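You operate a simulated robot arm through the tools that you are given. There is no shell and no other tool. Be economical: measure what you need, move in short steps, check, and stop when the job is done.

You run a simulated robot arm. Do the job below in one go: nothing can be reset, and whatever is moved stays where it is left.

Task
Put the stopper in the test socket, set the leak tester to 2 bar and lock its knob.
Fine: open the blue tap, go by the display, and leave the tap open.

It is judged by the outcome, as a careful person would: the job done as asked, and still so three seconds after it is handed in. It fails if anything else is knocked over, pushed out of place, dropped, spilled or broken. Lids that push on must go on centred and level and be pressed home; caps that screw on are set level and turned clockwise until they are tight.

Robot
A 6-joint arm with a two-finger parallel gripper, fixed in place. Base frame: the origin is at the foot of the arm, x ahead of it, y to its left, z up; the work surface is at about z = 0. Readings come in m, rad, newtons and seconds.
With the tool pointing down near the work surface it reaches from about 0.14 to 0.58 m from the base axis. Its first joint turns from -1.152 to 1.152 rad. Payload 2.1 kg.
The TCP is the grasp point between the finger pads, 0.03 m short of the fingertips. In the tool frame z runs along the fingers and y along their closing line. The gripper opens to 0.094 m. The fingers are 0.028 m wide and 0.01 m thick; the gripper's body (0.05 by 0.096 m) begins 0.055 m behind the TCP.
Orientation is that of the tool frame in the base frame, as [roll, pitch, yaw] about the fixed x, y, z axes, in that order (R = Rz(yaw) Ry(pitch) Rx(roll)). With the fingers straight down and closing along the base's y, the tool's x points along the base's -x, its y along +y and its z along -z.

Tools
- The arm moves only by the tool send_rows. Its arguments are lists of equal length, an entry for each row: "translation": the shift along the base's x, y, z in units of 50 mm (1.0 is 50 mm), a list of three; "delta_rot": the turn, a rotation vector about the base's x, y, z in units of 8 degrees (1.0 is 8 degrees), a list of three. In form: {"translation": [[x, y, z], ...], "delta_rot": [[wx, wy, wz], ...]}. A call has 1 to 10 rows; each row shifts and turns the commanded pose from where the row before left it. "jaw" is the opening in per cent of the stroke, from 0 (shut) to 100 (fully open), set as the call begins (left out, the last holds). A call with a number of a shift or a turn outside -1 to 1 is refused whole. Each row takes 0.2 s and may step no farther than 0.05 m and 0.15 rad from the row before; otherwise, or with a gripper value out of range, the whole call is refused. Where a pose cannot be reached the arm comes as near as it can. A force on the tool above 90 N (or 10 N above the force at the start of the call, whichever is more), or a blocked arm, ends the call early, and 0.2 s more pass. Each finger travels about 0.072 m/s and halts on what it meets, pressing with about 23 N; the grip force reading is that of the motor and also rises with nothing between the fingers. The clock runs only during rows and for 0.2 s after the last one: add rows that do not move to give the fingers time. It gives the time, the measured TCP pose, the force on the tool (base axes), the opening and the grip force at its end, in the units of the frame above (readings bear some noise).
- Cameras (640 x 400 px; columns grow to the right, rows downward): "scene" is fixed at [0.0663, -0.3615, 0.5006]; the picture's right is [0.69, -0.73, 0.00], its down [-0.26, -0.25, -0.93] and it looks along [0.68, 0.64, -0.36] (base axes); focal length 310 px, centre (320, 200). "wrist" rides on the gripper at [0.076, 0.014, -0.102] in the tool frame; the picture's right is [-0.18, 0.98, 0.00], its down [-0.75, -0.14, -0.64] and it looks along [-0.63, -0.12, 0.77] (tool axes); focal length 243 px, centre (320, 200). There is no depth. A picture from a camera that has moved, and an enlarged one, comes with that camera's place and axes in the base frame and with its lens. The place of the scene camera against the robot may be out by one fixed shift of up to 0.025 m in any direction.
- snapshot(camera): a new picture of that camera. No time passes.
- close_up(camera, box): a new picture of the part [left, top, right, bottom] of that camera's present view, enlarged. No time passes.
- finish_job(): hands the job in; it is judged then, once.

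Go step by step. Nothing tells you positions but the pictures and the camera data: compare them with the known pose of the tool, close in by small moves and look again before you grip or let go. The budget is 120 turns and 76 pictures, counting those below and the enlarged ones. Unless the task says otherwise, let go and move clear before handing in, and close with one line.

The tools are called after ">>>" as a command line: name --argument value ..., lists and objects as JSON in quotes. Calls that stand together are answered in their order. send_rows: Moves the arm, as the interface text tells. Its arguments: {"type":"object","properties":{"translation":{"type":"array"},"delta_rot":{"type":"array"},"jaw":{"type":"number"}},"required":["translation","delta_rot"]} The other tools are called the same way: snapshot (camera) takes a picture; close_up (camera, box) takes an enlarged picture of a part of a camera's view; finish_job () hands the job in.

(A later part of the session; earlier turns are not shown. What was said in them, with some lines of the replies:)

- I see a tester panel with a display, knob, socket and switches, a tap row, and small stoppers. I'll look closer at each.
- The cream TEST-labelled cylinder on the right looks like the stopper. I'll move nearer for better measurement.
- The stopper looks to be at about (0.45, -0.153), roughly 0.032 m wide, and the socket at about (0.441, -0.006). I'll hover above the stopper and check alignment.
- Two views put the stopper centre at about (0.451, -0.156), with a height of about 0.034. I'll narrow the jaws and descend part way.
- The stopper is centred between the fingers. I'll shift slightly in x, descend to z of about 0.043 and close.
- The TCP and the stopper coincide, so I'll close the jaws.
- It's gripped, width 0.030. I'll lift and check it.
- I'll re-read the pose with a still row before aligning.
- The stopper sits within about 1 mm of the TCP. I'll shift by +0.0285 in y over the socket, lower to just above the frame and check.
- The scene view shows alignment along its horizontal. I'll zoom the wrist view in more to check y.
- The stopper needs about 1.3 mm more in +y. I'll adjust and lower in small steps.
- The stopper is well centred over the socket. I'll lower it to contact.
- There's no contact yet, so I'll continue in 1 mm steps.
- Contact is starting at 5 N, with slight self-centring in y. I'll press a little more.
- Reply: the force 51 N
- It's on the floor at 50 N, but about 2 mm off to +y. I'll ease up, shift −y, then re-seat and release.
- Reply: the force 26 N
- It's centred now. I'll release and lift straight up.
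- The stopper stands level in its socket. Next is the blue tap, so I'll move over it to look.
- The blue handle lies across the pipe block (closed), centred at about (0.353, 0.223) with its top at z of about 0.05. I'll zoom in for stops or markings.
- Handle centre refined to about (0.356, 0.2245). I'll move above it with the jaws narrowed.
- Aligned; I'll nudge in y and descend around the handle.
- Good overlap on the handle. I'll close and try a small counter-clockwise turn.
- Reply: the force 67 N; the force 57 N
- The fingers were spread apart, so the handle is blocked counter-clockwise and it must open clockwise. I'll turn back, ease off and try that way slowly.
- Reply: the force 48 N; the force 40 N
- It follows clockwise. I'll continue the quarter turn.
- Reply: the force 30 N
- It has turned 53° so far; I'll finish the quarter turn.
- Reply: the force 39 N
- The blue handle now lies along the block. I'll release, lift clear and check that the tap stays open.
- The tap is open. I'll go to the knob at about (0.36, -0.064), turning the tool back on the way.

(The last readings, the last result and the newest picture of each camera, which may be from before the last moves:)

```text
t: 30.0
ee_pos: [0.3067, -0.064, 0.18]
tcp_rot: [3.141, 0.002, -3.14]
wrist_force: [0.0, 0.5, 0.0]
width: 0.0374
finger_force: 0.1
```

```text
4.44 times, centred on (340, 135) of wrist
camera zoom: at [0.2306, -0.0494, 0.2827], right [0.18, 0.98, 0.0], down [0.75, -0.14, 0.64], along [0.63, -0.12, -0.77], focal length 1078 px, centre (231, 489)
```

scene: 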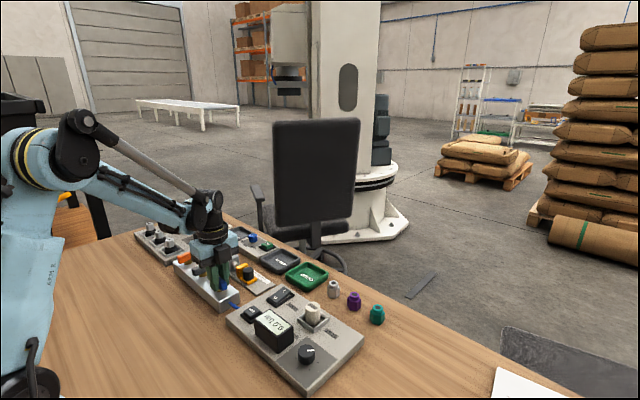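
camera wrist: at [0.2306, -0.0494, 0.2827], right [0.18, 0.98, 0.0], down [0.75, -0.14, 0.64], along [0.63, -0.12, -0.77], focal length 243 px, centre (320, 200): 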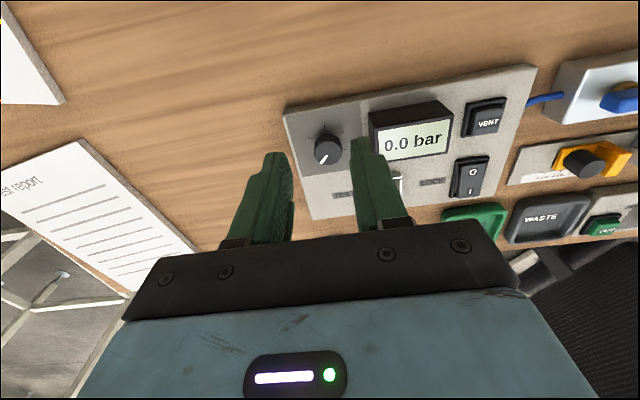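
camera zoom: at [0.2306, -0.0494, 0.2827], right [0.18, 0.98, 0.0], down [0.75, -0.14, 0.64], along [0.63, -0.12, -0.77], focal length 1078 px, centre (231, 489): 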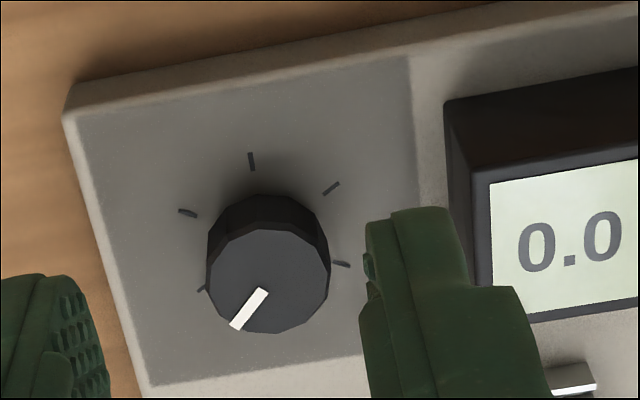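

Knob centre is about (0.360, -0.0645), top at about 0.048. I'll move above it.

>>> send_rows --translation '[[0.53, 0, 0], [0.53, -0.01, 0], [0, 0, -0.8], [0, 0, -0.8], [0, 0, 0]]' --delta_rot '[[0, 0, 0], [0, 0, 0], [0, 0, 0], [0, 0, 0], [0, 0, 0]]' --jaw 46

>>> close_up --camera "wrist" --box '[220, 60, 420, 210]'

>>> close_up --camera "scene" --box '[220, 260, 400, 400]'

```text
t: 31.2
ee_pos: [0.3634, -0.0623, 0.0999]
tcp_rot: [3.142, 0.0, 3.141]
wrist_force: [-0.3, 0.6, -0.6]
width: 0.0433
finger_force: 0.1
```

```text
2.67 times, centred on (320, 135) of wrist
camera zoom: at [0.2871, -0.0478, 0.2007], right [0.19, 0.98, 0.0], down [0.75, -0.14, 0.64], along [0.63, -0.12, -0.77], focal length 647 px, centre (320, 373)
```

zoom: 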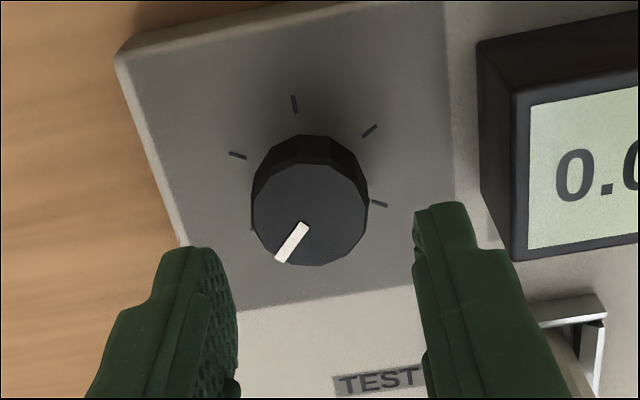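

```text
2.86 times, centred on (310, 330) of scene
camera zoom: at [0.0663, -0.3615, 0.5006], right [0.69, -0.73, 0.0], down [-0.26, -0.25, -0.93], along [0.68, 0.64, -0.36], focal length 885 px, centre (349, -171)
```

zoom: 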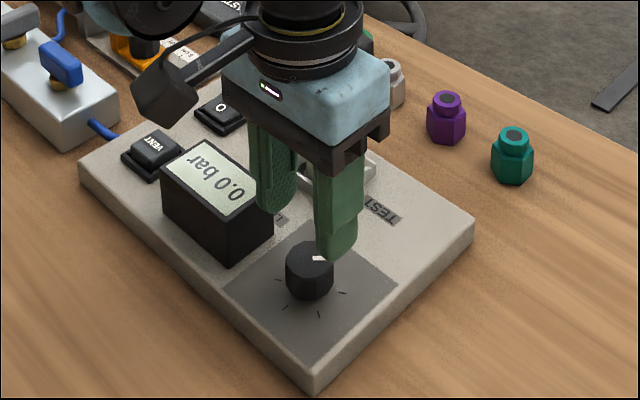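

The knob is about 2 mm −x and 2.5 mm −y of the TCP. I'll correct and descend.

>>> send_rows --translation '[[-0.04, -0.05, 0], [0, 0, -0.4], [0, 0, -0.4], [0, 0, 0]]' --delta_rot '[[0, 0, 0], [0, 0, 0], [0, 0, 0], [0, 0, 0]]'

>>> close_up --camera "wrist" --box '[220, 60, 420, 210]'

```text
t: 32.2
ee_pos: [0.3592, -0.0667, 0.0594]
tcp_rot: [-3.141, -0.002, 3.141]
wrist_force: [0.1, -0.4, 1.0]
width: 0.0431
finger_force: 0.1
```

```text
2.67 times, centred on (320, 135) of wrist
camera zoom: at [0.2828, -0.0524, 0.1609], right [0.19, 0.98, 0.0], down [0.75, -0.14, 0.64], along [0.63, -0.12, -0.77], focal length 647 px, centre (320, 373)
```

zoom: 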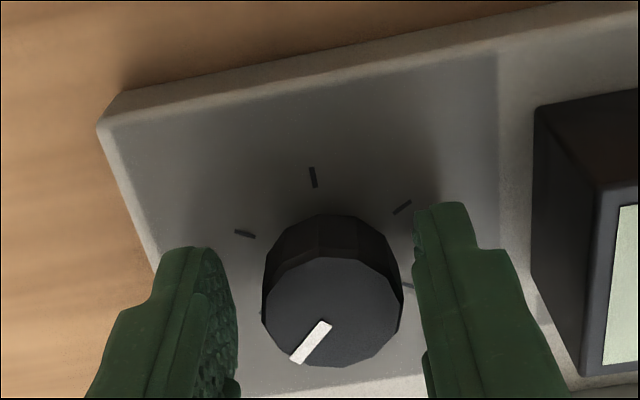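

The knob now sits about 2 mm to +y of the TCP. I'll correct, then close.

>>> send_rows --translation '[[0, 0.04, 0], [0, 0, 0]]' --delta_rot '[[0, 0, 0], [0, 0, 0]]'

>>> send_rows --translation '[[0, 0, 0], [0, 0, 0], [0, 0, 0]]' --delta_rot '[[0, 0, 0], [0, 0, 0], [0, 0, 0]]' --jaw 0

```text
t: 32.8
ee_pos: [0.3591, -0.065, 0.0593]
tcp_rot: [3.141, 0.001, 3.14]
wrist_force: [0.4, 0.4, 0.7]
width: 0.0429
finger_force: 0.0
```

```text
t: 33.6
ee_pos: [0.3584, -0.0641, 0.0587]
tcp_rot: [-3.141, 0.0, 3.14]
wrist_force: [-0.3, -6.0, -2.2]
width: 0.0316
finger_force: 44.9
```

Gripped. I'll turn clockwise 32° and read the display.

>>> send_rows --translation '[[0, 0, 0], [0, 0, 0], [0, 0, 0], [0, 0, 0], [0, 0, 0]]' --delta_rot '[[0, 0, -0.8], [0, 0, -0.8], [0, 0, -0.8], [0, 0, -0.8], [0, 0, -0.8]]'

>>> close_up --camera "scene" --box '[240, 290, 350, 370]'

```text
t: 34.8
ee_pos: [0.3589, -0.0616, 0.0619]
tcp_rot: [3.135, 0.0, 2.58]
wrist_force: [15.7, 15.8, -25.6]
width: 0.0314
finger_force: 44.6
```

```text
5.00 times, centred on (295, 330) of scene
camera zoom: at [0.0664, -0.3615, 0.5006], right [0.69, -0.73, 0.0], down [-0.26, -0.25, -0.93], along [0.68, 0.64, -0.36], focal length 1548 px, centre (445, -450)
```

zoom: 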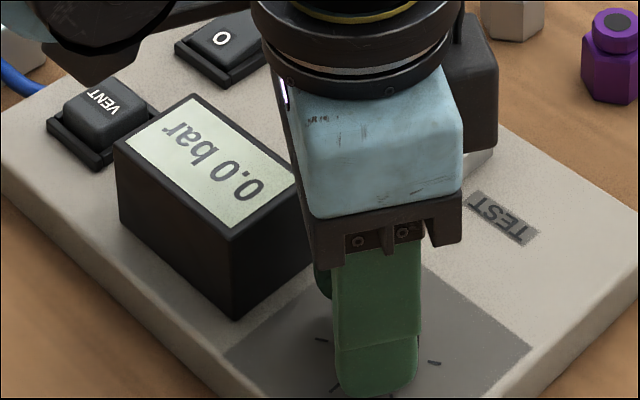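

It still reads 0.0; I'll check whether the knob followed.

>>> snapshot --camera "wrist"

```text
27 pictures are left
camera wrist: at [0.3014, -0.0102, 0.1624], right [0.68, 0.73, 0.0], down [0.56, -0.52, 0.64], along [0.47, -0.43, -0.77], focal length 243 px, centre (320, 200)
```

wrist: 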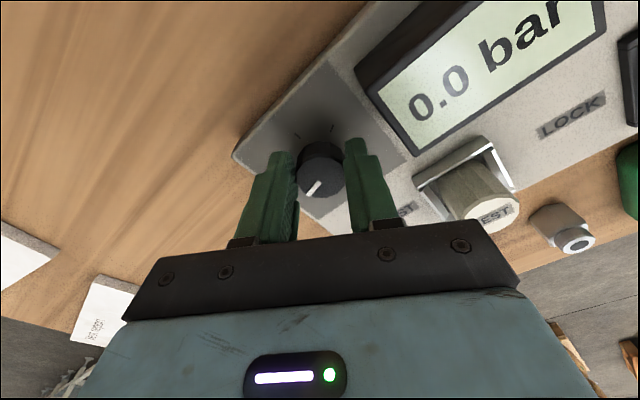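

The knob did follow the gripper. I'll turn further and watch the display.

>>> send_rows --translation '[[0, -0.02, -0.02], [0, 0, 0], [0, 0, 0], [0, 0, 0]]' --delta_rot '[[0, 0, -0.8], [0, 0, -0.8], [0, 0, -0.8], [0, 0, -0.4]]'

>>> close_up --camera "scene" --box '[220, 280, 360, 380]'

```text
t: 35.8
ee_pos: [0.359, -0.0616, 0.0603]
tcp_rot: [3.128, -0.004, 2.193]
wrist_force: [26.3, 29.7, 27.9]
width: 0.0315
finger_force: 45.5
```

```text
4.00 times, centred on (290, 330) of scene
camera zoom: at [0.0662, -0.3615, 0.5006], right [0.69, -0.73, 0.0], down [-0.26, -0.25, -0.93], along [0.68, 0.64, -0.36], focal length 1238 px, centre (440, -320)
```

zoom: 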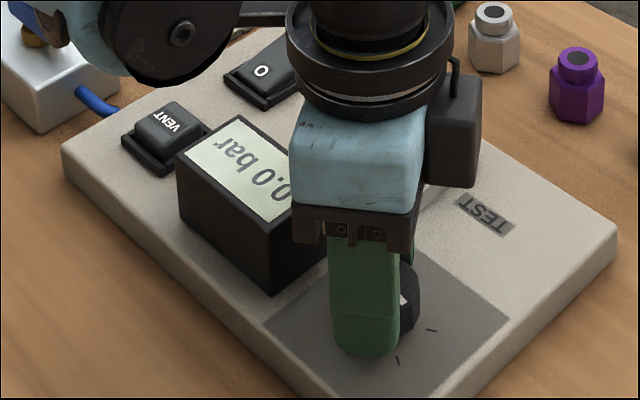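

>>> snapshot --camera "wrist"

```text
25 pictures are left
camera wrist: at [0.3263, 0.0074, 0.1622], right [0.91, 0.42, 0.01], down [0.32, -0.7, 0.64], along [0.28, -0.57, -0.77], focal length 243 px, centre (320, 200)
```

wrist: 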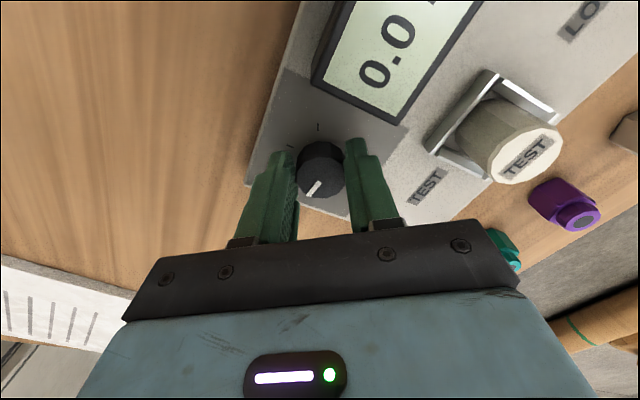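

The knob has followed for 54°. I'll continue slowly and correct the lateral offset.

>>> send_rows --translation '[[0, -0.03, 0], [0, 0, 0], [0, 0, 0], [0, 0, 0], [0, 0, 0]]' --delta_rot '[[0, 0, -0.8], [0, 0, -0.8], [0, 0, -0.8], [0, 0, -0.8], [0, 0, 0]]'

>>> snapshot --camera "wrist"

```text
t: 37.0
ee_pos: [0.3607, -0.0648, 0.0594]
tcp_rot: [3.118, -0.001, 1.744]
wrist_force: [57.0, 18.8, -19.6]
width: 0.0309
finger_force: 44.5
```

```text
24 pictures are left
camera wrist: at [0.3608, 0.0124, 0.1614], right [1.0, -0.01, 0.02], down [-0.02, -0.77, 0.64], along [0.01, -0.64, -0.77], focal length 243 px, centre (320, 200)
```

wrist: 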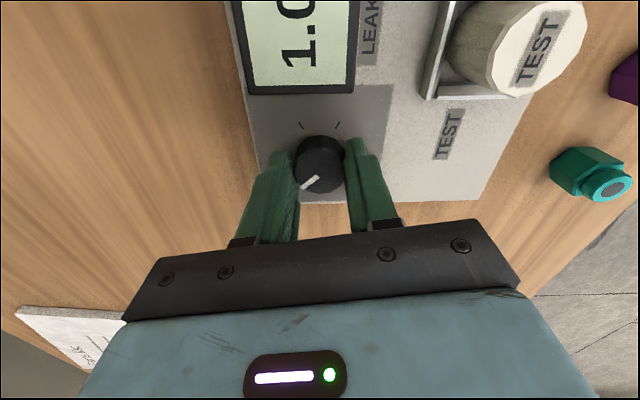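

The display now reads 1.0, so the knob is stepped. I'll regrip for the next step: open, lift, turn back, lower and close.

>>> send_rows --translation '[[0, 0, 0], [0, 0, 0], [0, 0, 0.4], [0, 0, 0.4], [0, 0, 0]]' --delta_rot '[[0, 0, 0], [0, 0, 0], [0, 0, 0], [0, 0, 0], [0, 0, 0]]' --jaw 46

>>> send_rows --translation '[[0, 0, 0], [0, 0, 0], [0, 0, 0], [0, 0, 0], [0, 0, 0], [0, 0, 0], [0, 0, 0], [0, 0, 0], [0, 0, 0], [0, 0, 0]]' --delta_rot '[[0, 0, 1], [0, 0, 1], [0, 0, 1], [0, 0, 1], [0, 0, 1], [0, 0, 1], [0, 0, 1], [0, 0, 1], [0, 0, 1], [0, 0, 1]]'

>>> close_up --camera "wrist" --box '[220, 60, 420, 210]'

```text
t: 38.2
ee_pos: [0.3588, -0.066, 0.099]
tcp_rot: [3.139, 0.0, 1.743]
wrist_force: [-0.1, 0.4, 0.1]
width: 0.0433
finger_force: 0.0
```

```text
t: 40.4
ee_pos: [0.3575, -0.0673, 0.1013]
tcp_rot: [-3.142, 0.0, 3.141]
wrist_force: [0.8, -0.9, -0.1]
width: 0.0432
finger_force: 0.1
```

```text
2.67 times, centred on (320, 135) of wrist
camera zoom: at [0.2811, -0.052, 0.2015], right [0.18, 0.98, 0.0], down [0.75, -0.14, 0.64], along [0.63, -0.12, -0.77], focal length 647 px, centre (320, 373)
```

zoom: 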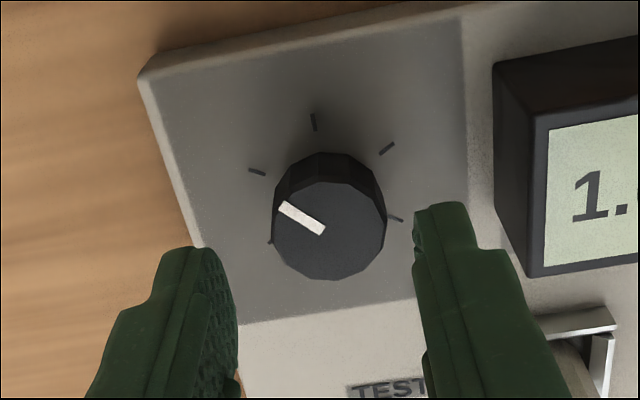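

The pointer is at the second tick (1.0), so the next tick up is 2. I'll recentre, lower and grip.

>>> send_rows --translation '[[0.056, 0.052, 0], [0, 0, -0.4], [0, 0, -0.42], [0, 0, 0]]' --delta_rot '[[0, 0, 0], [0, 0, 0], [0, 0, 0], [0, 0, 0]]'

>>> send_rows --translation '[[0, 0, 0], [0, 0, 0], [0, 0, 0]]' --delta_rot '[[0, 0, 0], [0, 0, 0], [0, 0, 0]]' --jaw 0

>>> send_rows --translation '[[0, 0, 0], [0, 0, 0], [0, 0, 0], [0, 0, 0], [0, 0, 0]]' --delta_rot '[[0, 0, -0.9], [0, 0, -0.9], [0, 0, -0.9], [0, 0, -0.9], [0, 0, 0]]'

>>> snapshot --camera "wrist"

```text
t: 41.4
ee_pos: [0.36, -0.0631, 0.0598]
tcp_rot: [-3.141, 0.0, 3.139]
wrist_force: [-0.4, 0.2, 0.0]
width: 0.0431
finger_force: 0.1
```

```text
t: 42.2
ee_pos: [0.3603, -0.0651, 0.0595]
tcp_rot: [-3.136, 0.0, 3.139]
wrist_force: [1.7, -23.1, -14.5]
width: 0.0312
finger_force: 44.7
```

```text
t: 43.4
ee_pos: [0.3603, -0.0635, 0.0603]
tcp_rot: [3.141, 0.004, 2.635]
wrist_force: [17.5, -10.4, -1.5]
width: 0.0315
finger_force: 45.0
```

```text
22 pictures are left
camera wrist: at [0.3008, -0.0143, 0.1607], right [0.64, 0.77, 0.0], down [0.59, -0.49, 0.65], along [0.5, -0.41, -0.76], focal length 243 px, centre (320, 200)
```

wrist: 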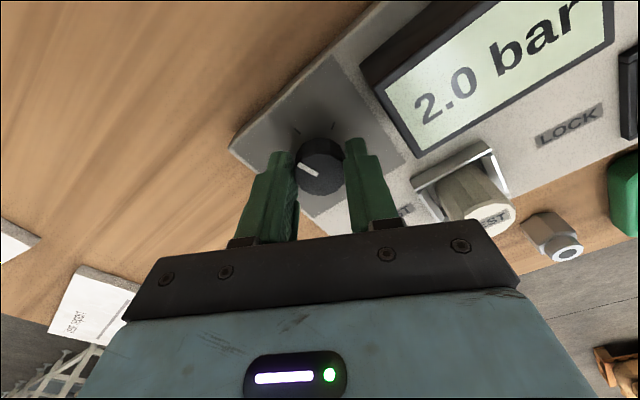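

The display reads 2.0. I'll release gently, lift and confirm it holds.

>>> send_rows --translation '[[0, 0, 0], [0, 0, 0], [0, 0, 0.4], [0, 0, 0.4], [0, 0, 0.4], [0, 0, 0]]' --delta_rot '[[0, 0, 0], [0, 0, 0], [0, 0, 0], [0, 0, 0], [0, 0, 0], [0, 0, 0]]' --jaw 46

>>> snapshot --camera "wrist"

```text
t: 44.8
ee_pos: [0.3605, -0.0638, 0.119]
tcp_rot: [3.14, -0.001, 2.637]
wrist_force: [0.3, -0.4, 0.2]
width: 0.0429
finger_force: 0.0
```

```text
21 pictures are left
camera wrist: at [0.3011, -0.0142, 0.2201], right [0.64, 0.77, 0.0], down [0.59, -0.49, 0.64], along [0.5, -0.41, -0.77], focal length 243 px, centre (320, 200)
```

wrist: 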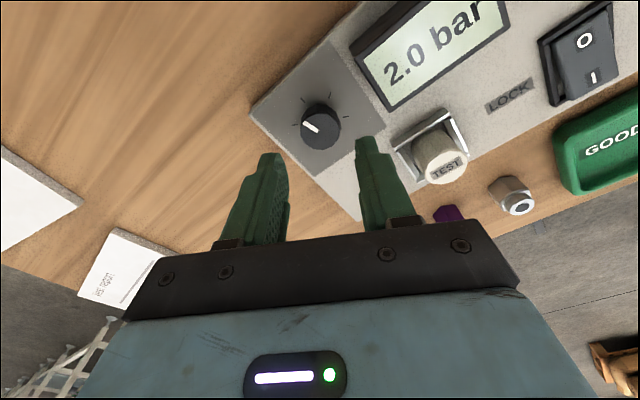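

It holds at 2.0. Next is the LOCK rocker: close the fingers and hover near it to measure.

>>> send_rows --translation '[[0, 0, 0.8], [0.1, 0.65, 0.2], [0.1, 0.65, 0], [0.1, 0.65, 0], [0, 0.65, 0], [0, 0.65, 0], [0, 0, 0]]' --delta_rot '[[0, 0, 0], [0, 0, 0.9], [0, 0, 0.9], [0, 0, 0.9], [0, 0, 0.9], [0, 0, 0], [0, 0, 0]]' --jaw 0

>>> close_up --camera "wrist" --box '[220, 30, 420, 180]'

>>> close_up --camera "scene" --box '[240, 260, 360, 350]'

```text
t: 46.4
ee_pos: [0.3757, 0.1, 0.1704]
tcp_rot: [-3.142, 0.001, 3.141]
wrist_force: [0.5, 0.3, -0.2]
width: 0.0
finger_force: 22.8
```

```text
2.67 times, centred on (320, 105) of wrist
camera zoom: at [0.3002, 0.1137, 0.273], right [0.19, 0.98, 0.0], down [0.75, -0.14, 0.64], along [0.63, -0.12, -0.77], focal length 647 px, centre (320, 453)
```

zoom: 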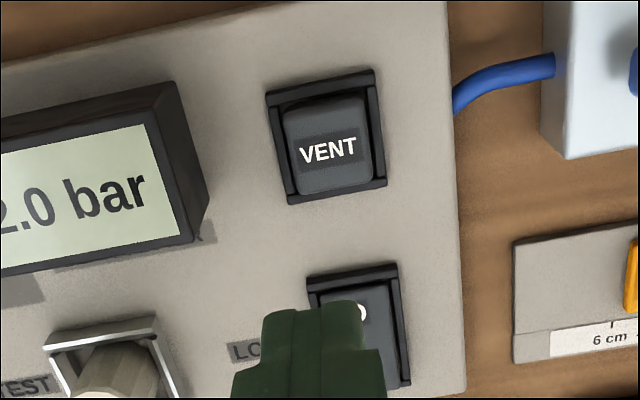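

```text
4.44 times, centred on (300, 305) of scene
camera zoom: at [0.0663, -0.3615, 0.5006], right [0.69, -0.73, 0.0], down [-0.26, -0.25, -0.93], along [0.68, 0.64, -0.36], focal length 1376 px, centre (409, -267)
```

zoom: 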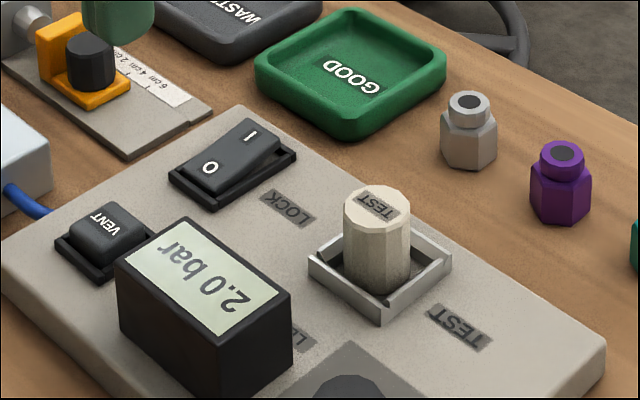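

The I end of the rocker is raised (unlocked), at about (0.456, 0.1055). I'll turn the closed fingers 90° so the narrow side fits the I end, and hover over it.

>>> send_rows --translation '[[0.2, 0.01, 0], [0.2, 0.01, 0], [0.2, 0.01, 0], [0.2, 0.01, 0], [0.2, 0.01, 0], [0.2, 0.01, 0], [0.2, 0.01, 0], [0.22, 0.02, 0], [0, 0, -0.3], [0, 0, -0.3]]' --delta_rot '[[0, 0, -1], [0, 0, -1], [0, 0, -1], [0, 0, -1], [0, 0, -1], [0, 0, -1], [0, 0, -1], [0, 0, -1], [0, 0, -1], [0, 0, -1]]'

>>> send_rows --translation '[[0, 0, -0.3], [0, 0, -0.3], [0, 0, 0]]' --delta_rot '[[0, 0, -1], [0, 0, -0.25], [0, 0, 0]]'

>>> close_up --camera "wrist" --box '[220, 40, 420, 190]'

>>> close_up --camera "scene" --box '[220, 230, 340, 320]'

```text
t: 48.6
ee_pos: [0.4546, 0.102, 0.1357]
tcp_rot: [-3.142, 0.001, 1.742]
wrist_force: [0.3, -0.7, -0.2]
width: 0.0
finger_force: 22.9
```

```text
t: 49.4
ee_pos: [0.4562, 0.1021, 0.1075]
tcp_rot: [3.141, -0.001, 1.568]
wrist_force: [0.1, 0.2, -0.5]
width: 0.0002
finger_force: 23.2
```

```text
2.67 times, centred on (320, 115) of wrist
camera zoom: at [0.4707, 0.1783, 0.209], right [0.98, -0.19, 0.0], down [-0.14, -0.75, 0.64], along [-0.12, -0.63, -0.77], focal length 647 px, centre (320, 427)
```

zoom: 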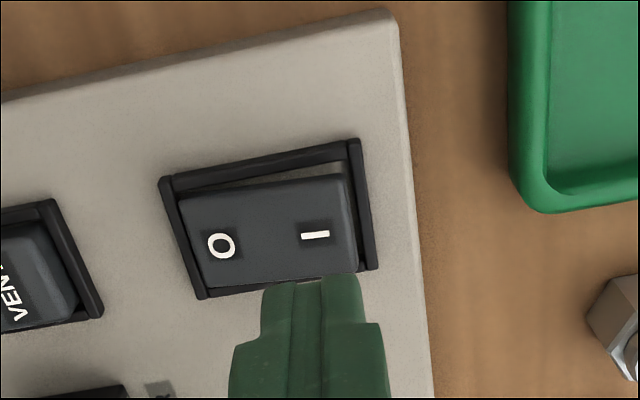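

```text
4.44 times, centred on (280, 275) of scene
camera zoom: at [0.0663, -0.3615, 0.5006], right [0.69, -0.73, 0.0], down [-0.26, -0.25, -0.93], along [0.68, 0.64, -0.36], focal length 1376 px, centre (498, -133)
```

zoom: 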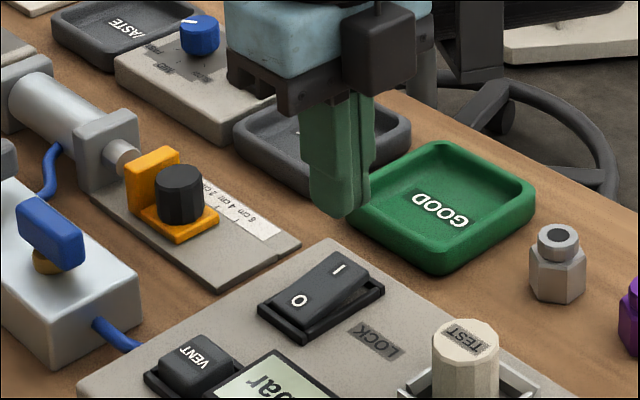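

The I mark is at about (0.455, 0.105). I'll centre there and descend near the rocker, then press in small steps.

>>> send_rows --translation '[[0.02, 0.055, 0], [0, 0, -0.4], [0, 0, -0.3], [0, 0, 0]]' --delta_rot '[[0, 0, 0], [0, 0, 0], [0, 0, 0], [0, 0, 0]]'

>>> close_up --camera "scene" --box '[240, 250, 340, 320]'

>>> close_up --camera "wrist" --box '[220, 40, 420, 190]'

```text
t: 50.4
ee_pos: [0.4576, 0.104, 0.0728]
tcp_rot: [-3.142, 0.001, 1.57]
wrist_force: [0.3, -0.1, -0.5]
width: 0.0
finger_force: 22.6
```

```text
5.71 times, centred on (290, 285) of scene
camera zoom: at [0.0663, -0.3615, 0.5006], right [0.69, -0.73, 0.0], down [-0.26, -0.25, -0.93], along [0.68, 0.64, -0.36], focal length 1769 px, centre (491, -286)
```

zoom: 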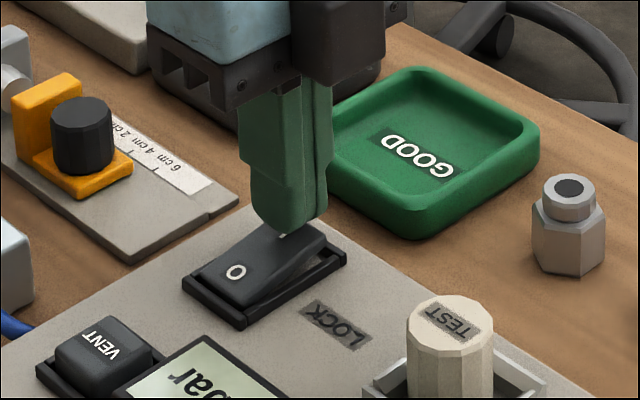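

```text
2.67 times, centred on (320, 115) of wrist
camera zoom: at [0.4714, 0.181, 0.1746], right [0.98, -0.19, 0.0], down [-0.14, -0.75, 0.64], along [-0.12, -0.63, -0.77], focal length 647 px, centre (320, 427)
```

zoom: 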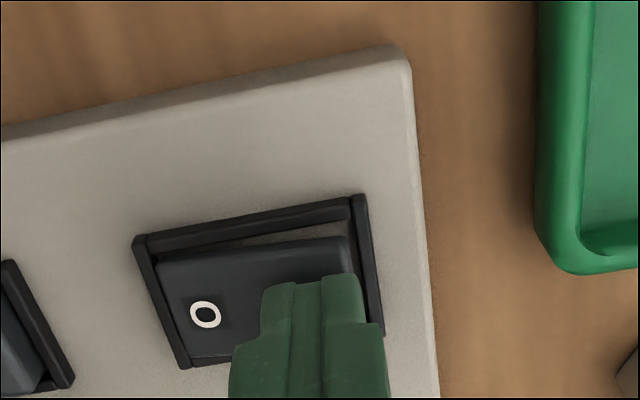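

The tip is right over the I end. I'll press in small steps.

>>> send_rows --translation '[[0, 0, -0.06], [0, 0, -0.04], [0, 0, -0.04], [0, 0, -0.04], [0, 0, -0.04]]' --delta_rot '[[0, 0, 0], [0, 0, 0], [0, 0, 0], [0, 0, 0], [0, 0, 0]]'

>>> close_up --camera "scene" --box '[240, 250, 340, 320]'

```text
t: 51.6
ee_pos: [0.4562, 0.1057, 0.0639]
tcp_rot: [3.14, -0.001, 1.569]
wrist_force: [3.2, 0.2, 27.3]
width: 0.0003
finger_force: 22.9
```

```text
5.71 times, centred on (290, 285) of scene
camera zoom: at [0.0662, -0.3615, 0.5006], right [0.69, -0.73, 0.0], down [-0.26, -0.25, -0.93], along [0.68, 0.64, -0.36], focal length 1769 px, centre (491, -286)
```

zoom: 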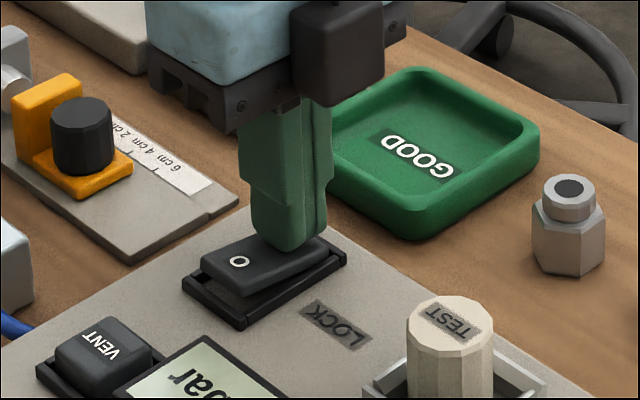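

The rocker has tipped with I down. I'll press one more millimetre, then lift clear and check.

>>> send_rows --translation '[[0, 0, -0.02], [0, 0, 0], [0, 0, 0.5], [0, 0, 0.9], [-0.6, 0, 0.7], [-0.6, 0, 0], [-0.6, 0, 0], [0, 0, 0]]' --delta_rot '[[0, 0, 0], [0, 0, 0], [0, 0, 0], [0, 0, 0], [0, 0, 0], [0, 0, 0], [0, 0, 0], [0, 0, 0]]'

>>> close_up --camera "scene" --box '[220, 250, 400, 380]'

>>> snapshot --camera "scene"

```text
t: 53.4
ee_pos: [0.3702, 0.1084, 0.169]
tcp_rot: [3.141, 0.0, 1.569]
wrist_force: [-0.1, 0.1, -0.4]
width: 0.0
finger_force: 23.5
```

```text
3.08 times, centred on (310, 315) of scene
camera zoom: at [0.0663, -0.3615, 0.5006], right [0.69, -0.73, 0.0], down [-0.26, -0.25, -0.93], along [0.68, 0.64, -0.36], focal length 953 px, centre (351, -154)
```

zoom: 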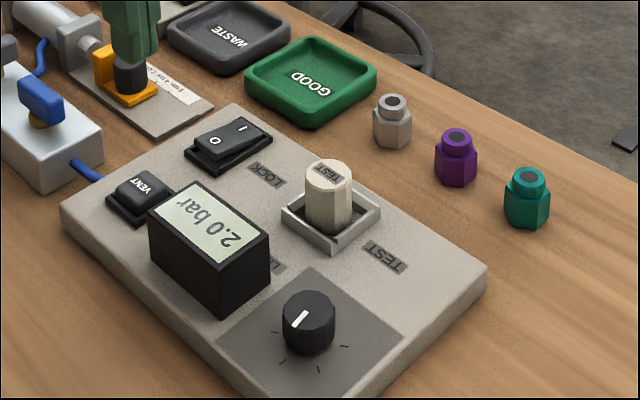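

```text
12 pictures are left
```

scene: 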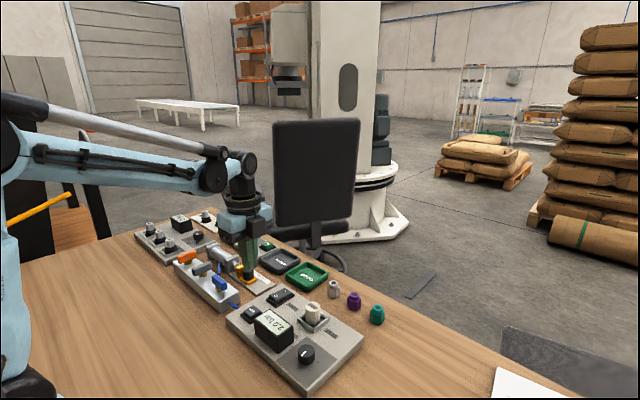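

Display 2.0, tap open. I'll check the rocker closely.

>>> close_up --camera "scene" --box '[255, 270, 315, 315]'

```text
8.89 times, centred on (285, 292) of scene
camera zoom: at [0.0663, -0.3615, 0.5006], right [0.69, -0.73, 0.0], down [-0.26, -0.25, -0.93], along [0.68, 0.64, -0.36], focal length 2752 px, centre (631, -622)
```

zoom: 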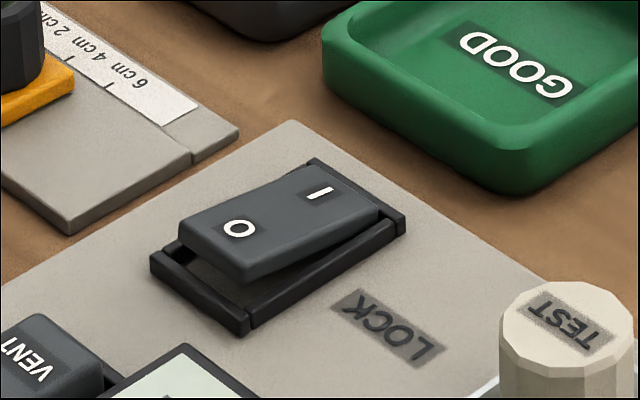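

The rocker is latched with I down, the display holds 2.0 bar, the stopper is seated, the blue tap is open and the arm is clear. I'll hand it in.

>>> finish_job

```text
The job is handed in.
```

The stopper is in the test socket, the leak tester reads 2.0 bar with its knob locked, and the blue tap is open; the job is handed in.
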